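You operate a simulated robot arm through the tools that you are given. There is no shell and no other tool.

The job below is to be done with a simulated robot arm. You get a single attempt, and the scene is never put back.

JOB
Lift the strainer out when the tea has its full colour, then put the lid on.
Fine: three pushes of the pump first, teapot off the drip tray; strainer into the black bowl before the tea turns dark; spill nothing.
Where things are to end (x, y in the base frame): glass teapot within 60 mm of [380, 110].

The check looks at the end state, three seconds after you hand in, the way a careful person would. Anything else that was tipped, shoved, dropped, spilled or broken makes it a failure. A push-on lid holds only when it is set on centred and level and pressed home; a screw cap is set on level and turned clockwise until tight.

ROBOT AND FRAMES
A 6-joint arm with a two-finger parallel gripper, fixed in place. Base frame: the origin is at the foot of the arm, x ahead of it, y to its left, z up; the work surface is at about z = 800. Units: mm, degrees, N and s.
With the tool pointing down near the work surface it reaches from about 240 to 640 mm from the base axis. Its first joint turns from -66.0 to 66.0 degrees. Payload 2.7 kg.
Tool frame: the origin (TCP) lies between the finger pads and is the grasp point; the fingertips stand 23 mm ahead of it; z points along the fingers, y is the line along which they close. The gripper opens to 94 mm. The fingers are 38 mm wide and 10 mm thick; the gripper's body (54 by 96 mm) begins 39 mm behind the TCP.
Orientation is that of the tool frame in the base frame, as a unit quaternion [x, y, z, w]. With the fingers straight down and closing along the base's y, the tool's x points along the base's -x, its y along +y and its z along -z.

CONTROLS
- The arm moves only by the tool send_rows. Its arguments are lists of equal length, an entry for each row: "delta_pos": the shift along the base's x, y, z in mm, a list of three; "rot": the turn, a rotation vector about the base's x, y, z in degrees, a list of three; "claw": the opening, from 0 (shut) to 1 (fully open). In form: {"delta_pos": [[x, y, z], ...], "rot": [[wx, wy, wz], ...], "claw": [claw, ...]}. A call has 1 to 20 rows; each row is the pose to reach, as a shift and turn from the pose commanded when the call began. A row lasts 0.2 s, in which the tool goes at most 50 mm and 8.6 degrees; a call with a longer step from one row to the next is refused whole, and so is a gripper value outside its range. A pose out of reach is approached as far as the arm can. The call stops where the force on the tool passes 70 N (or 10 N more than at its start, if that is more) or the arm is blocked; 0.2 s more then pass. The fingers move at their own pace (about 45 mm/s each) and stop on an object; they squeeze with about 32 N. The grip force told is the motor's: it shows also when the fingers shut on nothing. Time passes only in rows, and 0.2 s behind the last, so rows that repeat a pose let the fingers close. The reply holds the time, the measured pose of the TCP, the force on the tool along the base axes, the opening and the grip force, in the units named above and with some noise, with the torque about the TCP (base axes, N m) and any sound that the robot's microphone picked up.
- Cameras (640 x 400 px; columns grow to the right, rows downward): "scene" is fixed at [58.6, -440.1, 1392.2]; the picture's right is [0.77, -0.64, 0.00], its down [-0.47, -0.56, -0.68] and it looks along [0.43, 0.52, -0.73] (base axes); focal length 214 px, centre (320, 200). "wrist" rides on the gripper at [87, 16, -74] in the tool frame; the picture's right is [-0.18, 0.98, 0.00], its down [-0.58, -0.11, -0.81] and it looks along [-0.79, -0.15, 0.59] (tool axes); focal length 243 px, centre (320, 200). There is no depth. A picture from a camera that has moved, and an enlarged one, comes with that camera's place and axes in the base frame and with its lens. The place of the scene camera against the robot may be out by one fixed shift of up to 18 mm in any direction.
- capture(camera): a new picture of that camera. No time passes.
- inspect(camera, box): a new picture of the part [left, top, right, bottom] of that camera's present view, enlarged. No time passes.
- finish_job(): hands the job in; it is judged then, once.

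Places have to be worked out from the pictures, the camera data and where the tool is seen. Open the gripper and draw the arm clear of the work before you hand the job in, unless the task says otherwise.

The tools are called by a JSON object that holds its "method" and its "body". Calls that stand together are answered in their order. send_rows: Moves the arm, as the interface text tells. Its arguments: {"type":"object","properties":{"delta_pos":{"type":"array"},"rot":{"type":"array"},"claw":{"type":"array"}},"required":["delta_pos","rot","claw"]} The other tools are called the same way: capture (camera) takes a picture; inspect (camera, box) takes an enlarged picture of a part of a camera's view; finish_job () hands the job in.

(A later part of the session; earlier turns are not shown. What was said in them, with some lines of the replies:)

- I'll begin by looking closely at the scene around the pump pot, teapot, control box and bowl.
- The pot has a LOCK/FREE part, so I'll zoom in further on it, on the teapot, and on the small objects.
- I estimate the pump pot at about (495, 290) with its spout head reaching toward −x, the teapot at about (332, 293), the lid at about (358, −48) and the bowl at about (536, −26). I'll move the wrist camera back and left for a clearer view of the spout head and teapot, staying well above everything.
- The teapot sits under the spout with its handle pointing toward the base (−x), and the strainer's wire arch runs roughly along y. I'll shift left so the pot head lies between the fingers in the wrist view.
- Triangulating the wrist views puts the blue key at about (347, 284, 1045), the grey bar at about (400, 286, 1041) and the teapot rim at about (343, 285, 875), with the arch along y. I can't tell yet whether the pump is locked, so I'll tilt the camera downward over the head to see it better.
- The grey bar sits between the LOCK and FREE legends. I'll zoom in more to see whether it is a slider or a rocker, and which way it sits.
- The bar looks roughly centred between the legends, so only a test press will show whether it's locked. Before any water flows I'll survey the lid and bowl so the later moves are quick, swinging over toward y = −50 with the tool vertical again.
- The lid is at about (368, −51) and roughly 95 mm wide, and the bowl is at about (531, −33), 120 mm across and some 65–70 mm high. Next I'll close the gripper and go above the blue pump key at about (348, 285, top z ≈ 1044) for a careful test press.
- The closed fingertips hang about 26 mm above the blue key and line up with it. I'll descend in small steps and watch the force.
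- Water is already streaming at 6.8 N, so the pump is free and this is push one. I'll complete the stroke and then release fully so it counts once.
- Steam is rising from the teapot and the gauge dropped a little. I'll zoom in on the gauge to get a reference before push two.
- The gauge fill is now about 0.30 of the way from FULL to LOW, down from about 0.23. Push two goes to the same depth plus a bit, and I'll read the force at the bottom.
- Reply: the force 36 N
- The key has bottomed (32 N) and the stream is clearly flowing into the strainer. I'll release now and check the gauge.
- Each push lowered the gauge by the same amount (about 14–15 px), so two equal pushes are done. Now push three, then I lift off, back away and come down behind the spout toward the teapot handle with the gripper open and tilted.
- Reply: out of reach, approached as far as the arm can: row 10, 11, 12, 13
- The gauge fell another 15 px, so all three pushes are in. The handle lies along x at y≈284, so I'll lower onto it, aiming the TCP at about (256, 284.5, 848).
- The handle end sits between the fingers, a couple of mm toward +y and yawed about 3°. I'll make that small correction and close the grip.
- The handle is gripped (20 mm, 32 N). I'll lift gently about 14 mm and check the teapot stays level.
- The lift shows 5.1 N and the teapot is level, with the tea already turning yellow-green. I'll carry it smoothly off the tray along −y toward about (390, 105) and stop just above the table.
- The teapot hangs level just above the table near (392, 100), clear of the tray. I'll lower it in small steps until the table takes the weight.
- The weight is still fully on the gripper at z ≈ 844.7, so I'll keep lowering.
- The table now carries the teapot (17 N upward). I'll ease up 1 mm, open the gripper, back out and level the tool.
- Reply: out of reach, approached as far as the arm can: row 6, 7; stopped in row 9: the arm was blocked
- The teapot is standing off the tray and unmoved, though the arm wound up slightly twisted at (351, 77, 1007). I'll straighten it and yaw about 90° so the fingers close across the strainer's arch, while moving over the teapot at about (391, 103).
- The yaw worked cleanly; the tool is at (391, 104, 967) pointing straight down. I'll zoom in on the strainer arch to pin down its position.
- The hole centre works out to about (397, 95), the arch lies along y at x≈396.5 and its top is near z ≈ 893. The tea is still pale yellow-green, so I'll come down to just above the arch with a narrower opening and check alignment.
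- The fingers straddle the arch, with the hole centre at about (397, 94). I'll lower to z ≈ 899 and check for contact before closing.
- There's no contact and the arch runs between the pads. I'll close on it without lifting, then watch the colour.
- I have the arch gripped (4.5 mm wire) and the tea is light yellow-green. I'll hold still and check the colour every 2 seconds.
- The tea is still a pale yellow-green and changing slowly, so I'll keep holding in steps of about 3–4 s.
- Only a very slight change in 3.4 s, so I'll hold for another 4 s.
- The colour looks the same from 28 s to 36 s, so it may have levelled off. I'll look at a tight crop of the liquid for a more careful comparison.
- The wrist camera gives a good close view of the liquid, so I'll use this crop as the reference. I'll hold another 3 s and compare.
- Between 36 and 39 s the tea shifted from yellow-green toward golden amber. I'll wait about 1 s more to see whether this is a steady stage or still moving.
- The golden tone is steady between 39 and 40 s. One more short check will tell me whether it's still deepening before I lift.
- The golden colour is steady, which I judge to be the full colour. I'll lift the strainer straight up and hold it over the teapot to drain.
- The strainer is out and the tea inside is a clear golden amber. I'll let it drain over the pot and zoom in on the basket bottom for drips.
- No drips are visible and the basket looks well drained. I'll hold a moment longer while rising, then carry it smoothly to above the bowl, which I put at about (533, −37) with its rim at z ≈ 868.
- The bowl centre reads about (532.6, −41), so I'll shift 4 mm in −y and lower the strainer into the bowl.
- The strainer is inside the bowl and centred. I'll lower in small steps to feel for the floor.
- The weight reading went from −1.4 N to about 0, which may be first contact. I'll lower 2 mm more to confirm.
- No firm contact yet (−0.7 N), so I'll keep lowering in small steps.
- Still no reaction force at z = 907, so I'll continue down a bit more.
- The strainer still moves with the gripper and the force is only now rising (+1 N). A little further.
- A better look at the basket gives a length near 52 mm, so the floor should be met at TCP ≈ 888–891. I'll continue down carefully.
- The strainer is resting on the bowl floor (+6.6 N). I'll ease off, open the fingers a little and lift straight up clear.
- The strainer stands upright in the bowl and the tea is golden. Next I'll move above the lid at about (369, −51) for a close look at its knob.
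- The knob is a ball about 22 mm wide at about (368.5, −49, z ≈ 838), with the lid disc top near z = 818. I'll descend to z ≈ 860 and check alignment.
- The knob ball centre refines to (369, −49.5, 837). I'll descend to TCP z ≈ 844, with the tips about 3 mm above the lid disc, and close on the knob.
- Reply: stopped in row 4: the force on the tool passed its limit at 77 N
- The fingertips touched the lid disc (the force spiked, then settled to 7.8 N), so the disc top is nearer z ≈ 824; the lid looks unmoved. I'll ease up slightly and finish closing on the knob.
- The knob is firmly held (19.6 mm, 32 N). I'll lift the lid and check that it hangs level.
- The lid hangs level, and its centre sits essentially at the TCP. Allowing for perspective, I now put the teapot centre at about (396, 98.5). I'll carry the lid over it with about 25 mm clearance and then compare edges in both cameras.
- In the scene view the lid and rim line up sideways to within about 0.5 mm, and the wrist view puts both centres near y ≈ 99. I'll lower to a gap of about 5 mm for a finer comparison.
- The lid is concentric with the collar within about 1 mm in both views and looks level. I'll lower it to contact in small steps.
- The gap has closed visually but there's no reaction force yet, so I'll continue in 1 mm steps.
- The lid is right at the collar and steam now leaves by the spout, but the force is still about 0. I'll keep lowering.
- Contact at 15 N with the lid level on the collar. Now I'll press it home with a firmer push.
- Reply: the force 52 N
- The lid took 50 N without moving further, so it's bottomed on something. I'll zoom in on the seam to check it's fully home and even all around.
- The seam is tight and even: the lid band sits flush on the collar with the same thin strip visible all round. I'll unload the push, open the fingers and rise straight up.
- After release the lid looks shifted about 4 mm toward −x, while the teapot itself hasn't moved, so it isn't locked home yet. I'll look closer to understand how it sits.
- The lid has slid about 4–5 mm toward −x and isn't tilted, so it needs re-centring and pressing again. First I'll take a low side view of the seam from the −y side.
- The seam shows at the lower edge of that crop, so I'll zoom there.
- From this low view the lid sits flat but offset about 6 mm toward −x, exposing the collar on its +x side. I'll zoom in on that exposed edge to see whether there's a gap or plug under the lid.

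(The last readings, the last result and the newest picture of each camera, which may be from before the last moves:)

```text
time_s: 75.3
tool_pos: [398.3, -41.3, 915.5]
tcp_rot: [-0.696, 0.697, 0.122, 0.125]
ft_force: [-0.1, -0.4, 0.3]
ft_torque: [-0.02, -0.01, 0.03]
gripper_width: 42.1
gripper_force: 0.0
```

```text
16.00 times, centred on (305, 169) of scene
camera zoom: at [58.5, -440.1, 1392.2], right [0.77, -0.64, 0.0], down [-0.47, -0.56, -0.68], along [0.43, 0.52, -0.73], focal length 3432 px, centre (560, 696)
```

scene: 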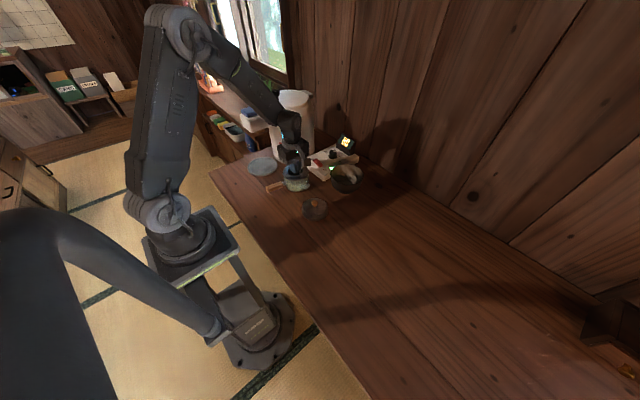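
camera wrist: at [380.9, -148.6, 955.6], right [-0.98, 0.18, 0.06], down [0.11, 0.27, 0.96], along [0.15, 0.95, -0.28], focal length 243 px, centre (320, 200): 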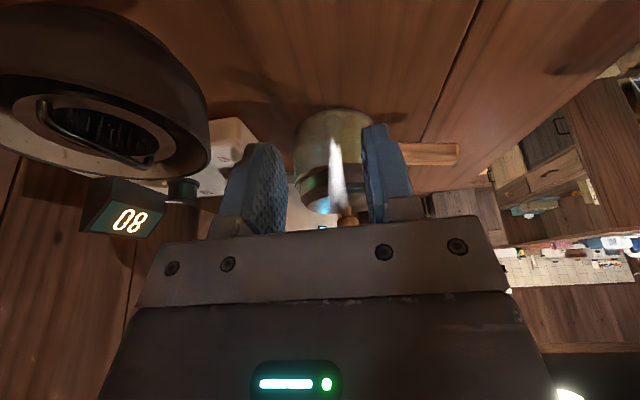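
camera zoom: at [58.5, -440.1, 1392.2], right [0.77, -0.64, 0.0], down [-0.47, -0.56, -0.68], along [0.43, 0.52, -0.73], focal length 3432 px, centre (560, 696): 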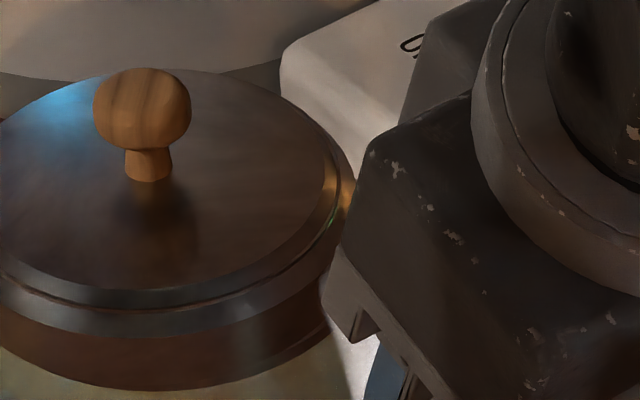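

The lid lies flat on the collar with no gap, just off-centre. I'll open the fingers fully so both edges of lid and collar can be seen from here, to measure the offset accurately.

{"method": "send_rows", "body": {"delta_pos": [[0, -10, 0], [0, -20, -5], [0, -20, -5]], "rot": [[0, 0, 0], [0, 0, 0], [0, 0, 0]], "claw": [1, 1, 1]}}

{"method": "capture", "body": {"camera": "wrist"}}

{"method": "inspect", "body": {"camera": "wrist", "box": [270, 140, 390, 225]}}

```text
time_s: 76.1
tool_pos: [399.0, -64.0, 912.1]
tcp_rot: [-0.695, 0.697, 0.122, 0.124]
ft_force: [-0.5, -0.4, -0.5]
ft_torque: [0.01, 0.03, 0.02]
gripper_width: 93.7
gripper_force: 0.1
```

```text
taken
camera wrist: at [381.3, -170.4, 950.6], right [-0.98, 0.18, 0.06], down [0.11, 0.27, 0.96], along [0.15, 0.95, -0.28], focal length 243 px, centre (320, 200)
```

wrist: 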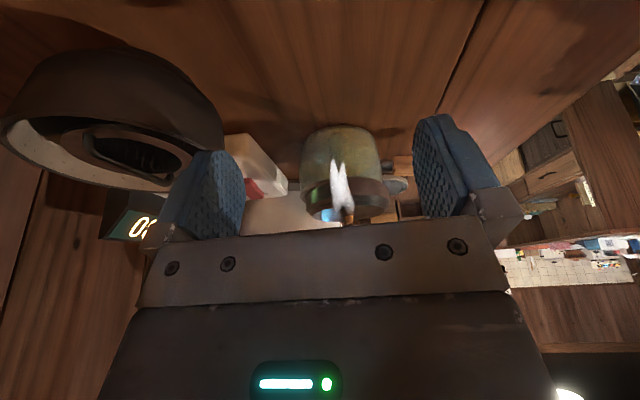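

```text
4.71 times, centred on (330, 182) of wrist
camera zoom: at [381.3, -170.4, 950.6], right [-0.98, 0.18, 0.06], down [0.11, 0.27, 0.96], along [0.15, 0.95, -0.28], focal length 1142 px, centre (273, 282)
```

zoom: 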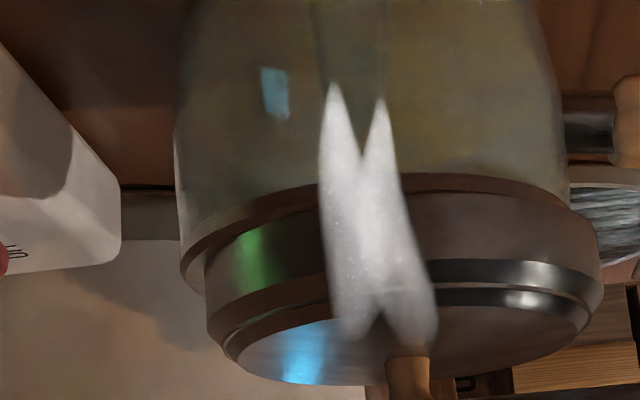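

This view shows both edges clearly: the lid is offset about 5 mm toward −x, and possibly slightly tilted. I'll zoom on the left and right seams.

{"method": "inspect", "body": {"camera": "wrist", "box": [300, 170, 345, 220]}}

{"method": "inspect", "body": {"camera": "wrist", "box": [350, 165, 395, 215]}}

{"method": "inspect", "body": {"camera": "scene", "box": [277, 160, 313, 190]}}

```text
8.00 times, centred on (322, 195) of wrist
camera zoom: at [381.3, -170.4, 950.6], right [-0.98, 0.18, 0.06], down [0.11, 0.27, 0.96], along [0.15, 0.95, -0.28], focal length 1941 px, centre (300, 240)
```

zoom: 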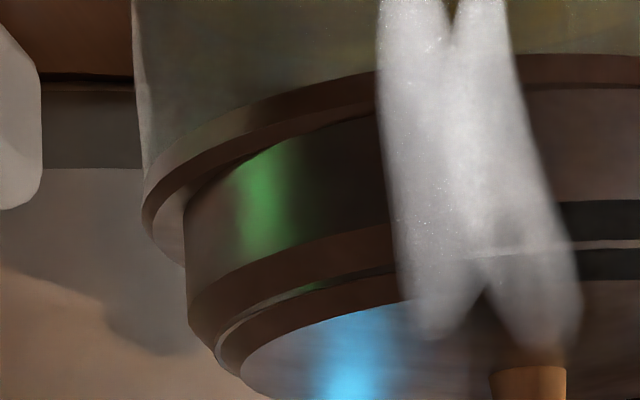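

```text
8.00 times, centred on (372, 190) of wrist
camera zoom: at [381.3, -170.4, 950.6], right [-0.98, 0.18, 0.06], down [0.11, 0.27, 0.96], along [0.15, 0.95, -0.28], focal length 1941 px, centre (-100, 280)
```

zoom: 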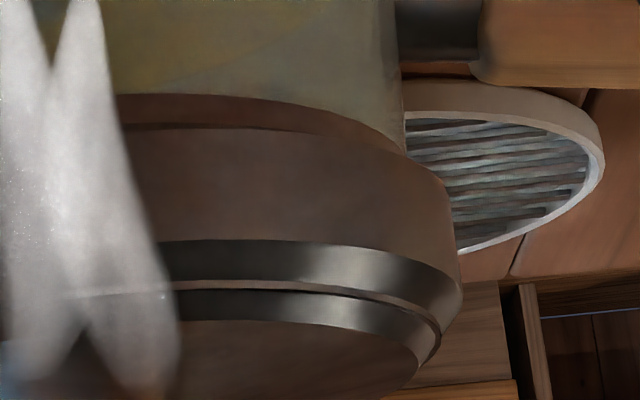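

```text
13.33 times, centred on (295, 175) of scene
camera zoom: at [58.5, -440.1, 1392.2], right [0.77, -0.64, 0.0], down [-0.47, -0.56, -0.68], along [0.43, 0.52, -0.73], focal length 2860 px, centre (653, 533)
```

zoom: 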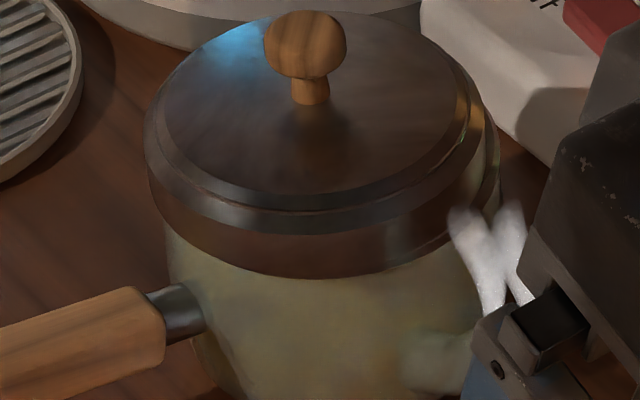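

Combining both cameras, the lid is offset by roughly (−5.6, −2) mm on the collar, apparently dragged there by a fingertip as the gripper opened. I'll go back above the knob, re-grip slightly higher so the tips stay off the disc, re-centre it and press again.

{"method": "send_rows", "body": {"delta_pos": [[0, 20, 25], [0, 50, 50], [-3, 90, 62], [-6, 130, 62], [-6, 160, 60], [-6, 160, 60]], "rot": [[-5, 0, 0], [-12, 0, 0], [-18, 0, 0], [-20, 0, 0], [-20, 0, 0], [-20, 0, 0]], "claw": [0.45, 0.45, 0.45, 0.45, 0.45, 0.45]}}

{"method": "capture", "body": {"camera": "wrist"}}

{"method": "inspect", "body": {"camera": "wrist", "box": [240, 0, 410, 135]}}

```text
time_s: 77.5
tool_pos: [389.8, 95.8, 970.7]
tcp_rot: [-0.707, 0.708, -0.001, 0.001]
ft_force: [-0.3, -0.2, 1.0]
ft_torque: [0.01, -0.01, 0.0]
gripper_width: 42.4
gripper_force: 0.1
```

```text
taken
camera wrist: at [373.5, 9.2, 1044.0], right [-0.98, 0.19, 0.0], down [0.11, 0.58, 0.81], along [0.15, 0.79, -0.59], focal length 243 px, centre (320, 200)
```

wrist: 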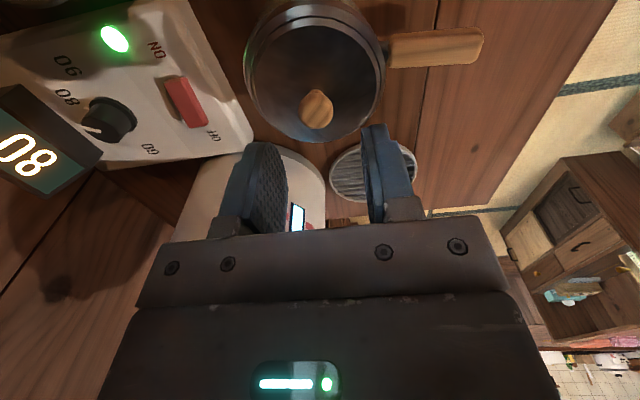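

```text
2.96 times, centred on (325, 68) of wrist
camera zoom: at [373.5, 9.2, 1044.0], right [-0.98, 0.19, 0.0], down [0.11, 0.58, 0.81], along [0.15, 0.79, -0.59], focal length 719 px, centre (305, 593)
```

zoom: 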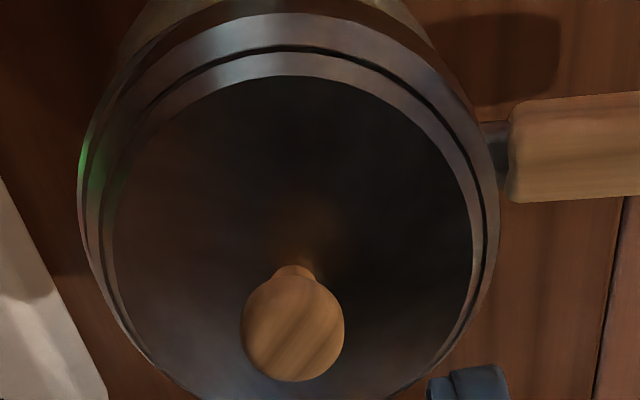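

The knob is at about (391.1, 96.9), nearly under the tool. I'll descend to TCP z ≈ 921.5, which keeps the tips about 4 mm above the disc, and close.

{"method": "send_rows", "body": {"delta_pos": [[0.8, 0.4, -18], [1.5, 0.7, -36], [1.5, 0.7, -47.5], [1.5, 0.7, -47.5], [1.5, 0.7, -47.5], [1.5, 0.7, -47.5], [1.5, 0.7, -47.5]], "rot": [[0, 0, 0], [0, 0, 0], [0, 0, 0], [0, 0, 0], [0, 0, 0], [0, 0, 0], [0, 0, 0]], "claw": [0.45, 0.45, 0.45, 0.25, 0, 0, 0]}}

{"method": "inspect", "body": {"camera": "wrist", "box": [220, 20, 420, 215]}}

{"method": "inspect", "body": {"camera": "scene", "box": [277, 160, 313, 190]}}

```text
time_s: 79.1
tool_pos: [392.5, 96.2, 922.4]
tcp_rot: [-0.706, 0.708, -0.002, 0.001]
ft_force: [-0.6, 0.5, 0.5]
ft_torque: [-0.01, -0.01, 0.0]
gripper_width: 19.8
gripper_force: 31.9
```

```text
2.05 times, centred on (320, 118) of wrist
camera zoom: at [375.4, 9.9, 996.6], right [-0.98, 0.19, 0.0], down [0.11, 0.58, 0.81], along [0.15, 0.79, -0.59], focal length 498 px, centre (320, 369)
```

zoom: 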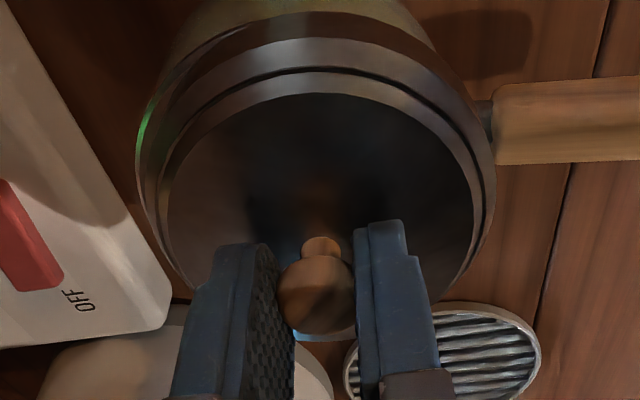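

```text
13.33 times, centred on (295, 175) of scene
camera zoom: at [58.6, -440.1, 1392.2], right [0.77, -0.64, 0.0], down [-0.47, -0.56, -0.68], along [0.43, 0.52, -0.73], focal length 2860 px, centre (653, 533)
```

zoom: 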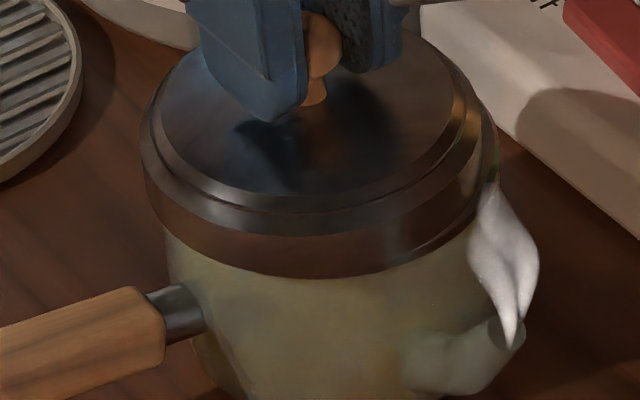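

The knob is gripped with the tips off the disc. I'll lift the lid about 4 mm, shift it (+6.0, +1.9) mm to centre it on the collar, and check with the cameras just above contact.

{"method": "send_rows", "body": {"delta_pos": [[0, 0, 2], [0, 0, 4], [3, 1, 4], [6, 1.9, 4], [6, 1.9, 2], [6, 1.9, 1.5]], "rot": [[0, 0, 0], [0, 0, 0], [0, 0, 0], [0, 0, 0], [0, 0, 0], [0, 0, 0]], "claw": [0, 0, 0, 0, 0, 0]}}

{"method": "inspect", "body": {"camera": "wrist", "box": [220, 0, 420, 140]}}

{"method": "inspect", "body": {"camera": "scene", "box": [277, 160, 313, 190]}}

```text
time_s: 80.5
tool_pos: [400.0, 99.6, 923.2]
tcp_rot: [-0.707, 0.707, -0.001, 0.002]
ft_force: [0.1, -0.6, -0.8]
ft_torque: [0.0, 0.01, 0.03]
gripper_width: 19.4
gripper_force: 31.5
```

```text
2.86 times, centred on (320, 70) of wrist
camera zoom: at [382.5, 13.1, 997.3], right [-0.98, 0.19, 0.0], down [0.11, 0.58, 0.81], along [0.15, 0.79, -0.59], focal length 693 px, centre (320, 571)
```

zoom: 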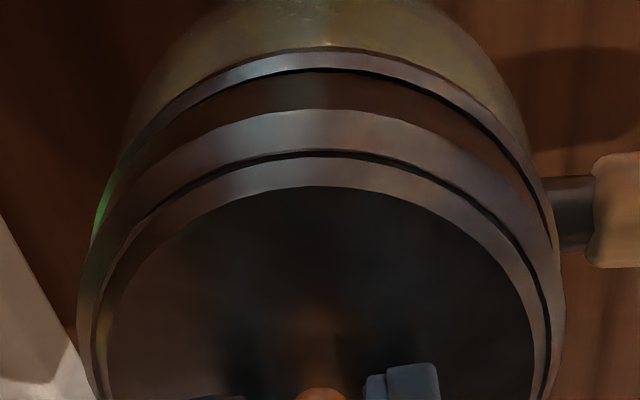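

```text
13.33 times, centred on (295, 175) of scene
camera zoom: at [58.6, -440.1, 1392.2], right [0.77, -0.64, 0.0], down [-0.47, -0.56, -0.68], along [0.43, 0.52, -0.73], focal length 2860 px, centre (653, 533)
```

zoom: 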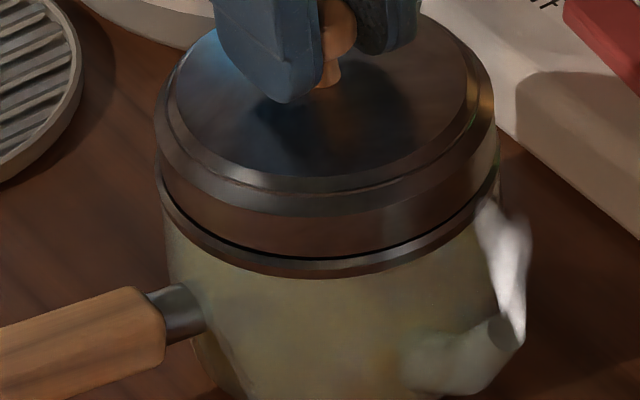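

The lid is now hovering about 1 mm above the collar and aligned to within a few tenths of a mm sideways in the scene view. I'll zoom in on the left and right of the wrist view to compare how much collar shows on each side.

{"method": "inspect", "body": {"camera": "wrist", "box": [240, 10, 300, 85]}}

{"method": "inspect", "body": {"camera": "wrist", "box": [350, 10, 410, 85]}}

{"method": "inspect", "body": {"camera": "scene", "box": [280, 168, 312, 186]}}

```text
5.33 times, centred on (270, 48) of wrist
camera zoom: at [382.5, 13.1, 997.3], right [-0.98, 0.19, 0.0], down [0.11, 0.58, 0.81], along [0.15, 0.79, -0.59], focal length 1294 px, centre (587, 1013)
```

zoom: 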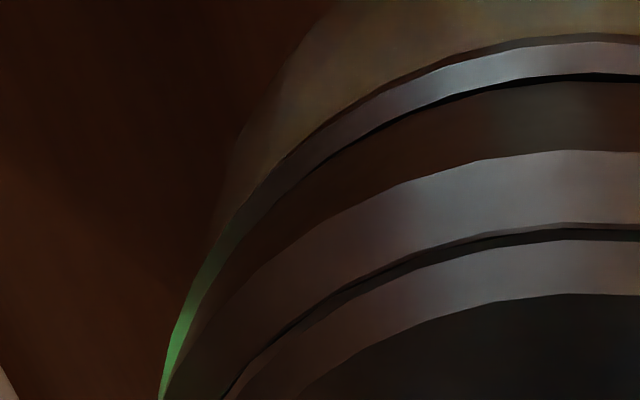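

```text
5.33 times, centred on (380, 48) of wrist
camera zoom: at [382.5, 13.1, 997.3], right [-0.98, 0.19, 0.0], down [0.11, 0.58, 0.81], along [0.15, 0.79, -0.59], focal length 1294 px, centre (0, 1013)
```

zoom: 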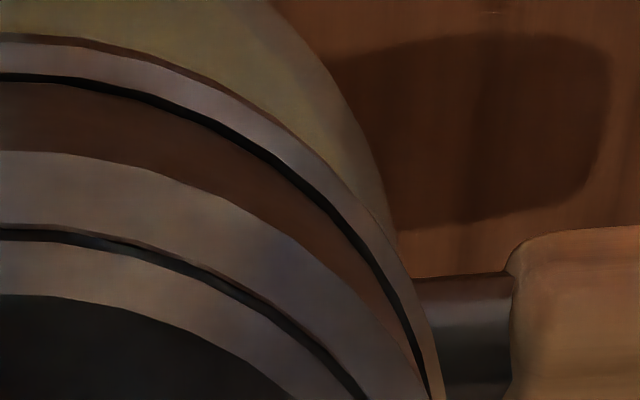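

```text
16.00 times, centred on (296, 177) of scene
camera zoom: at [58.6, -440.1, 1392.2], right [0.77, -0.64, 0.0], down [-0.47, -0.56, -0.68], along [0.43, 0.52, -0.73], focal length 3432 px, centre (704, 568)
```

zoom: 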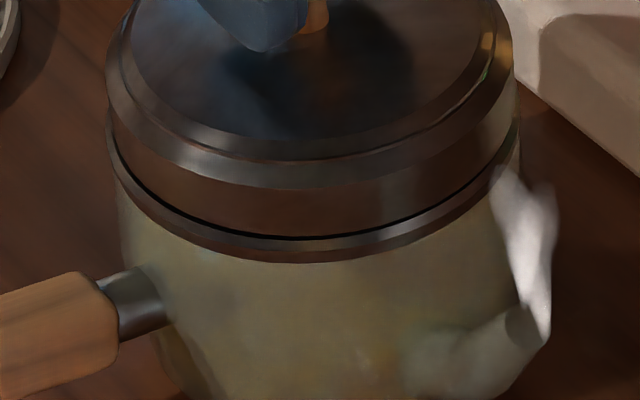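

The collar shows slightly more on the −x side, so the lid is about 0.7 mm too far in +x and 0.5 mm too far in −y. I'll apply that fine correction and look again.

{"method": "send_rows", "body": {"delta_pos": [[-0.4, 0.3, 0], [-0.8, 0.6, 0], [-0.8, 0.6, 0]], "rot": [[0, 0, 0], [0, 0, 0], [0, 0, 0]], "claw": [0, 0, 0]}}

{"method": "inspect", "body": {"camera": "wrist", "box": [240, 10, 300, 85]}}

{"method": "inspect", "body": {"camera": "wrist", "box": [350, 10, 410, 85]}}

{"method": "inspect", "body": {"camera": "scene", "box": [280, 168, 312, 186]}}

```text
time_s: 81.3
tool_pos: [398.6, 100.2, 923.1]
tcp_rot: [-0.706, 0.708, -0.001, 0.002]
ft_force: [-0.1, 0.1, -0.3]
ft_torque: [-0.02, 0.0, 0.03]
gripper_width: 19.8
gripper_force: 32.5
```

```text
5.33 times, centred on (270, 48) of wrist
camera zoom: at [381.4, 13.5, 997.4], right [-0.98, 0.19, 0.0], down [0.11, 0.58, 0.81], along [0.15, 0.79, -0.59], focal length 1294 px, centre (587, 1013)
```

zoom: 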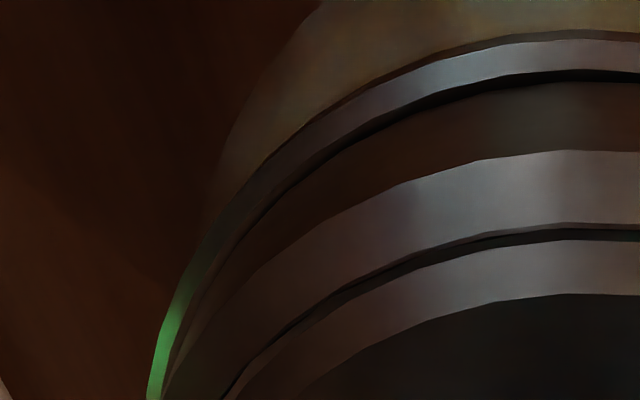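

```text
5.33 times, centred on (380, 48) of wrist
camera zoom: at [381.4, 13.5, 997.4], right [-0.98, 0.19, 0.0], down [0.11, 0.58, 0.81], along [0.15, 0.79, -0.59], focal length 1294 px, centre (0, 1013)
```

zoom: 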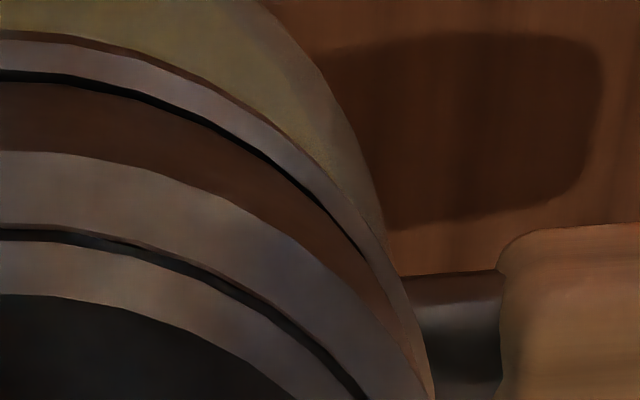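

```text
16.00 times, centred on (296, 177) of scene
camera zoom: at [58.6, -440.1, 1392.2], right [0.77, -0.64, 0.0], down [-0.47, -0.56, -0.68], along [0.43, 0.52, -0.73], focal length 3432 px, centre (704, 568)
```

zoom: 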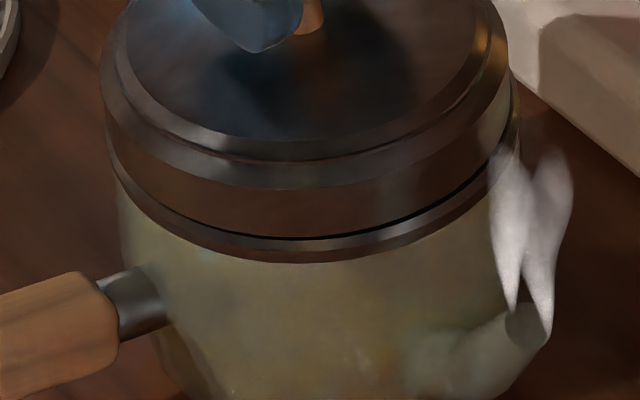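

Exposure is now even left and right, and the lid is centred to within about 0.3 mm. I'll lower it to contact.

{"method": "send_rows", "body": {"delta_pos": [[0, 0, -0.7], [0, 0, -1.4], [0, 0, -1.8]], "rot": [[0, 0, 0], [0, 0, 0], [0, 0, 0]], "claw": [0, 0, 0]}}

{"method": "inspect", "body": {"camera": "wrist", "box": [220, 0, 420, 140]}}

{"method": "inspect", "body": {"camera": "scene", "box": [280, 168, 312, 186]}}

```text
time_s: 82.1
tool_pos: [398.6, 100.1, 923.3]
tcp_rot: [-0.706, 0.708, -0.002, 0.003]
ft_force: [-3.7, -4.5, 18.2]
ft_torque: [-0.15, 0.08, 0.0]
gripper_width: 19.2
gripper_force: 31.6
heard: snap
```

```text
2.86 times, centred on (320, 70) of wrist
camera zoom: at [381.9, 13.4, 996.4], right [-0.98, 0.18, -0.01], down [0.1, 0.58, 0.81], along [0.15, 0.79, -0.59], focal length 693 px, centre (320, 571)
```

zoom: 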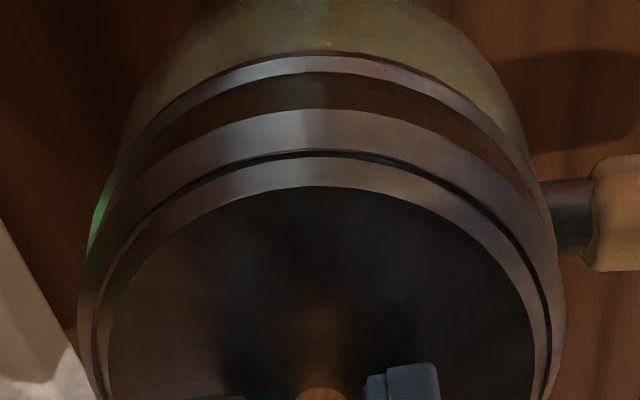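

```text
16.00 times, centred on (296, 177) of scene
camera zoom: at [58.2, -440.2, 1392.2], right [0.77, -0.64, 0.0], down [-0.47, -0.56, -0.68], along [0.43, 0.52, -0.73], focal length 3432 px, centre (704, 568)
```

zoom: 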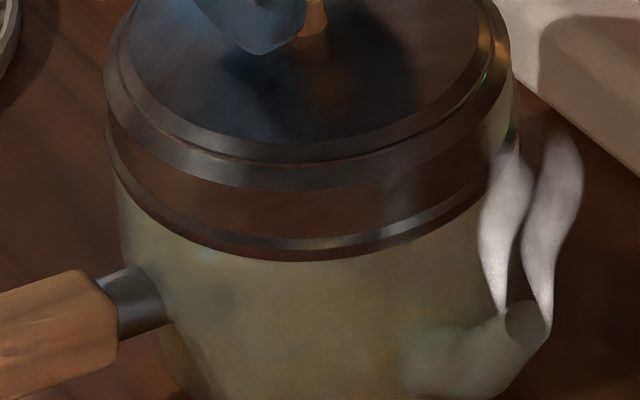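

The microphone heard a snap: the lid is home and the seam has closed evenly. I'll unload about 1 mm, open the fingers without touching the disc, and rise.

{"method": "send_rows", "body": {"delta_pos": [[0, 0, 0.5], [0, 0, 1.0], [0, 0, 1.0], [0, 0, 1.0], [0, 0, 1.0], [0, 0, 10], [0, 0, 30], [0, 0, 65], [0, 0, 100]], "rot": [[0, 0, 0], [0, 0, 0], [0, 0, 0], [0, 0, 0], [0, 0, 0], [0, 0, 0], [0, 0, 0], [0, 0, 0], [0, 0, 0]], "claw": [0, 0, 0.45, 0.45, 0.45, 0.45, 0.45, 0.45, 0.45]}}

{"method": "capture", "body": {"camera": "wrist"}}

{"method": "inspect", "body": {"camera": "scene", "box": [277, 160, 313, 190]}}

{"method": "inspect", "body": {"camera": "wrist", "box": [240, 0, 410, 135]}}

```text
time_s: 84.1
tool_pos: [398.6, 102.4, 1021.4]
tcp_rot: [-0.706, 0.708, 0.0, 0.0]
ft_force: [0.0, 0.7, 0.1]
ft_torque: [0.02, -0.03, 0.03]
gripper_width: 42.2
gripper_force: 0.1
```

```text
taken
camera wrist: at [382.3, 15.1, 1094.7], right [-0.98, 0.19, 0.0], down [0.11, 0.58, 0.81], along [0.15, 0.79, -0.59], focal length 243 px, centre (320, 200)
```

wrist: 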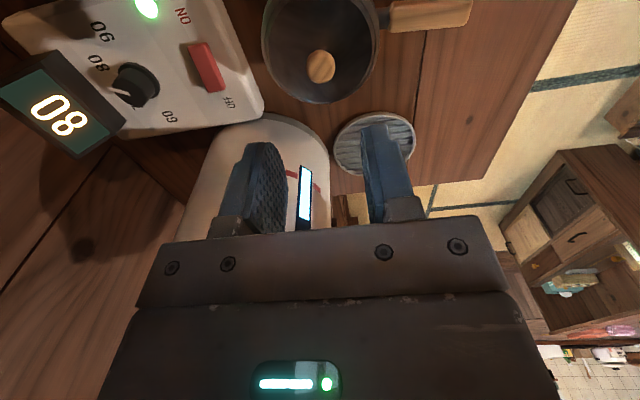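

```text
13.33 times, centred on (295, 175) of scene
camera zoom: at [58.6, -440.1, 1392.2], right [0.77, -0.64, 0.0], down [-0.47, -0.56, -0.68], along [0.43, 0.52, -0.73], focal length 2860 px, centre (653, 533)
```

zoom: 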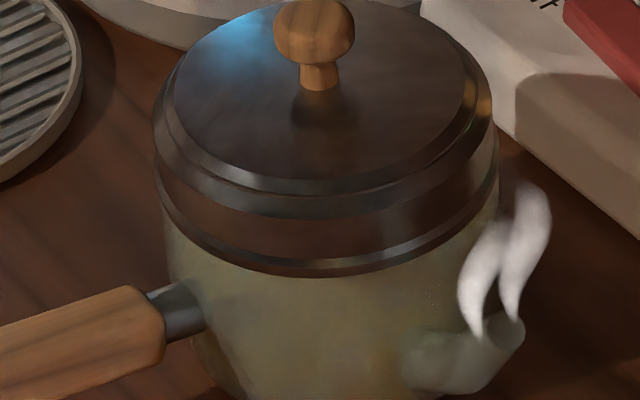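

```text
2.96 times, centred on (325, 68) of wrist
camera zoom: at [382.3, 15.1, 1094.7], right [-0.98, 0.19, 0.0], down [0.11, 0.58, 0.81], along [0.15, 0.79, -0.59], focal length 719 px, centre (305, 593)
```

zoom: 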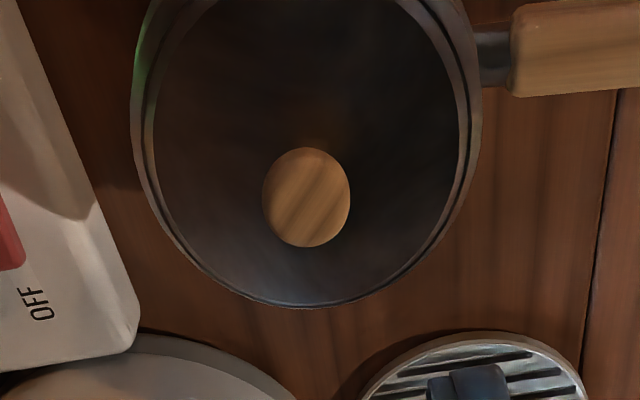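

The lid stayed centred and level after release, with an even strip of collar all around. I'll raise the arm clear with the gripper open and check the whole scene for spills or disturbed objects.

{"method": "send_rows", "body": {"delta_pos": [[-5, -10, 40], [-15, -30, 80], [-30, -55, 115], [-50, -85, 145], [-70, -115, 165], [-90, -140, 175]], "rot": [[0, 0, 0], [0, 0, 0], [0, 0, 0], [0, 0, 0], [0, 0, 0], [0, 0, 0]], "claw": [0.6, 0.8, 1, 1, 1, 1]}}

{"method": "capture", "body": {"camera": "scene"}}

{"method": "inspect", "body": {"camera": "scene", "box": [230, 80, 390, 220]}}

{"method": "inspect", "body": {"camera": "scene", "box": [280, 150, 380, 225]}}

{"method": "inspect", "body": {"camera": "scene", "box": [230, 140, 300, 195]}}

```text
time_s: 85.5
tool_pos: [308.7, -40.6, 1196.8]
tcp_rot: [0.708, -0.707, 0.001, -0.002]
ft_force: [-0.2, 0.0, -0.3]
ft_torque: [0.01, 0.03, 0.0]
gripper_width: 94.0
gripper_force: 0.1
```

```text
taken
```

scene: 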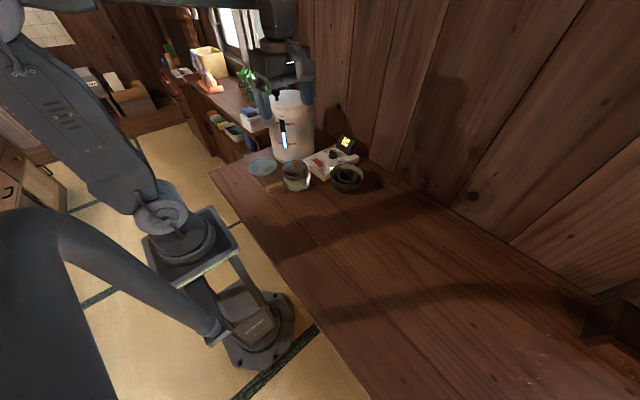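

```text
2.86 times, centred on (310, 150) of scene
camera zoom: at [58.6, -440.1, 1392.2], right [0.77, -0.64, 0.0], down [-0.47, -0.56, -0.68], along [0.43, 0.52, -0.73], focal length 613 px, centre (349, 343)
```

zoom: 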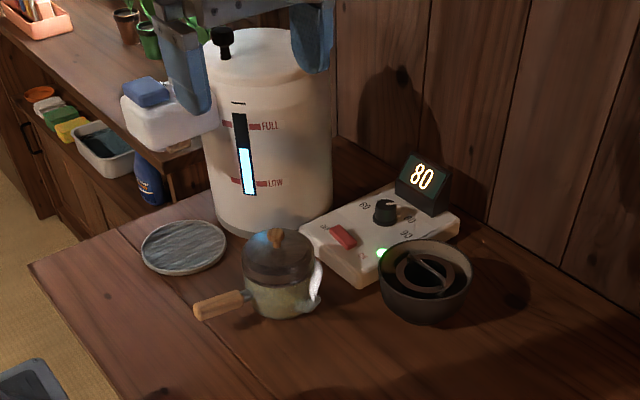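

```text
5.33 times, centred on (330, 188) of scene
camera zoom: at [58.6, -440.1, 1392.2], right [0.77, -0.64, 0.0], down [-0.47, -0.56, -0.68], along [0.43, 0.52, -0.73], focal length 1144 px, centre (267, 267)
```

zoom: 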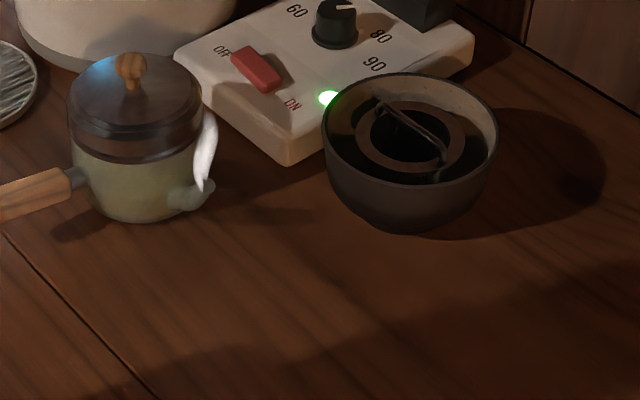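

```text
7.27 times, centred on (265, 168) of scene
camera zoom: at [58.6, -440.1, 1392.2], right [0.77, -0.64, 0.0], down [-0.47, -0.56, -0.68], along [0.43, 0.52, -0.73], focal length 1560 px, centre (720, 436)
```

zoom: 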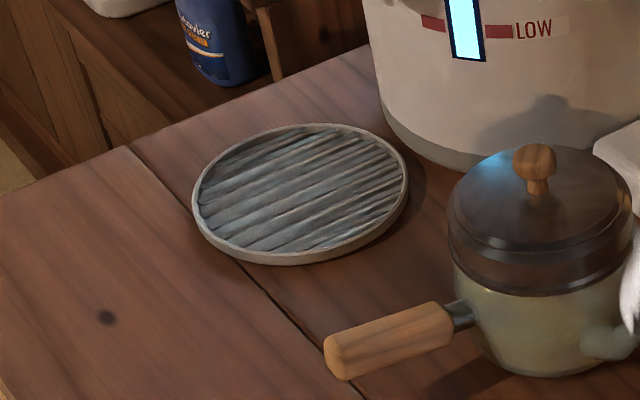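

Everything checks out:
- The teapot stands lidded at about (398, 101), some 20 mm from the target and off the tray.
- The tea is golden and the strainer is upright in the black bowl.
- The tray, pot, control box and table look undisturbed and dry. The dark spot is a wood knot that was there before.

The arm is clear with the gripper open, so I'm handing in.

{"method": "finish_job", "body": {}}

```text
The job is handed in.
```

I gave the pump three pushes, moved the teapot off the drip tray, lifted the strainer into the black bowl, and pressed the lid on. The job is handed in; I haven't seen the check's result.

- **Water:** The pump was already unlocked. The pot's level gauge fell by about the same amount on each of the three pushes.
- **Teapot:** It stands at about (398, 101), roughly 20 mm from the target (380, 110).
- **Tea:** I lifted the strainer about 34 s after the first water, once the colour had gone from pale yellow-green to a steady golden amber. I took that as full colour; it never turned dark.
- **Strainer:** I held it over the teapot for several seconds to drain. It now stands upright in the black bowl.
- **Lid:** On the first try the lid did not lock, and it slid about 5 mm when I let go. I re-centred it and pressed again. This time it snapped home, and it stayed level and centred after release.

I saw no spills, and nothing else looks moved or tipped. The arm is clear with the gripper open.
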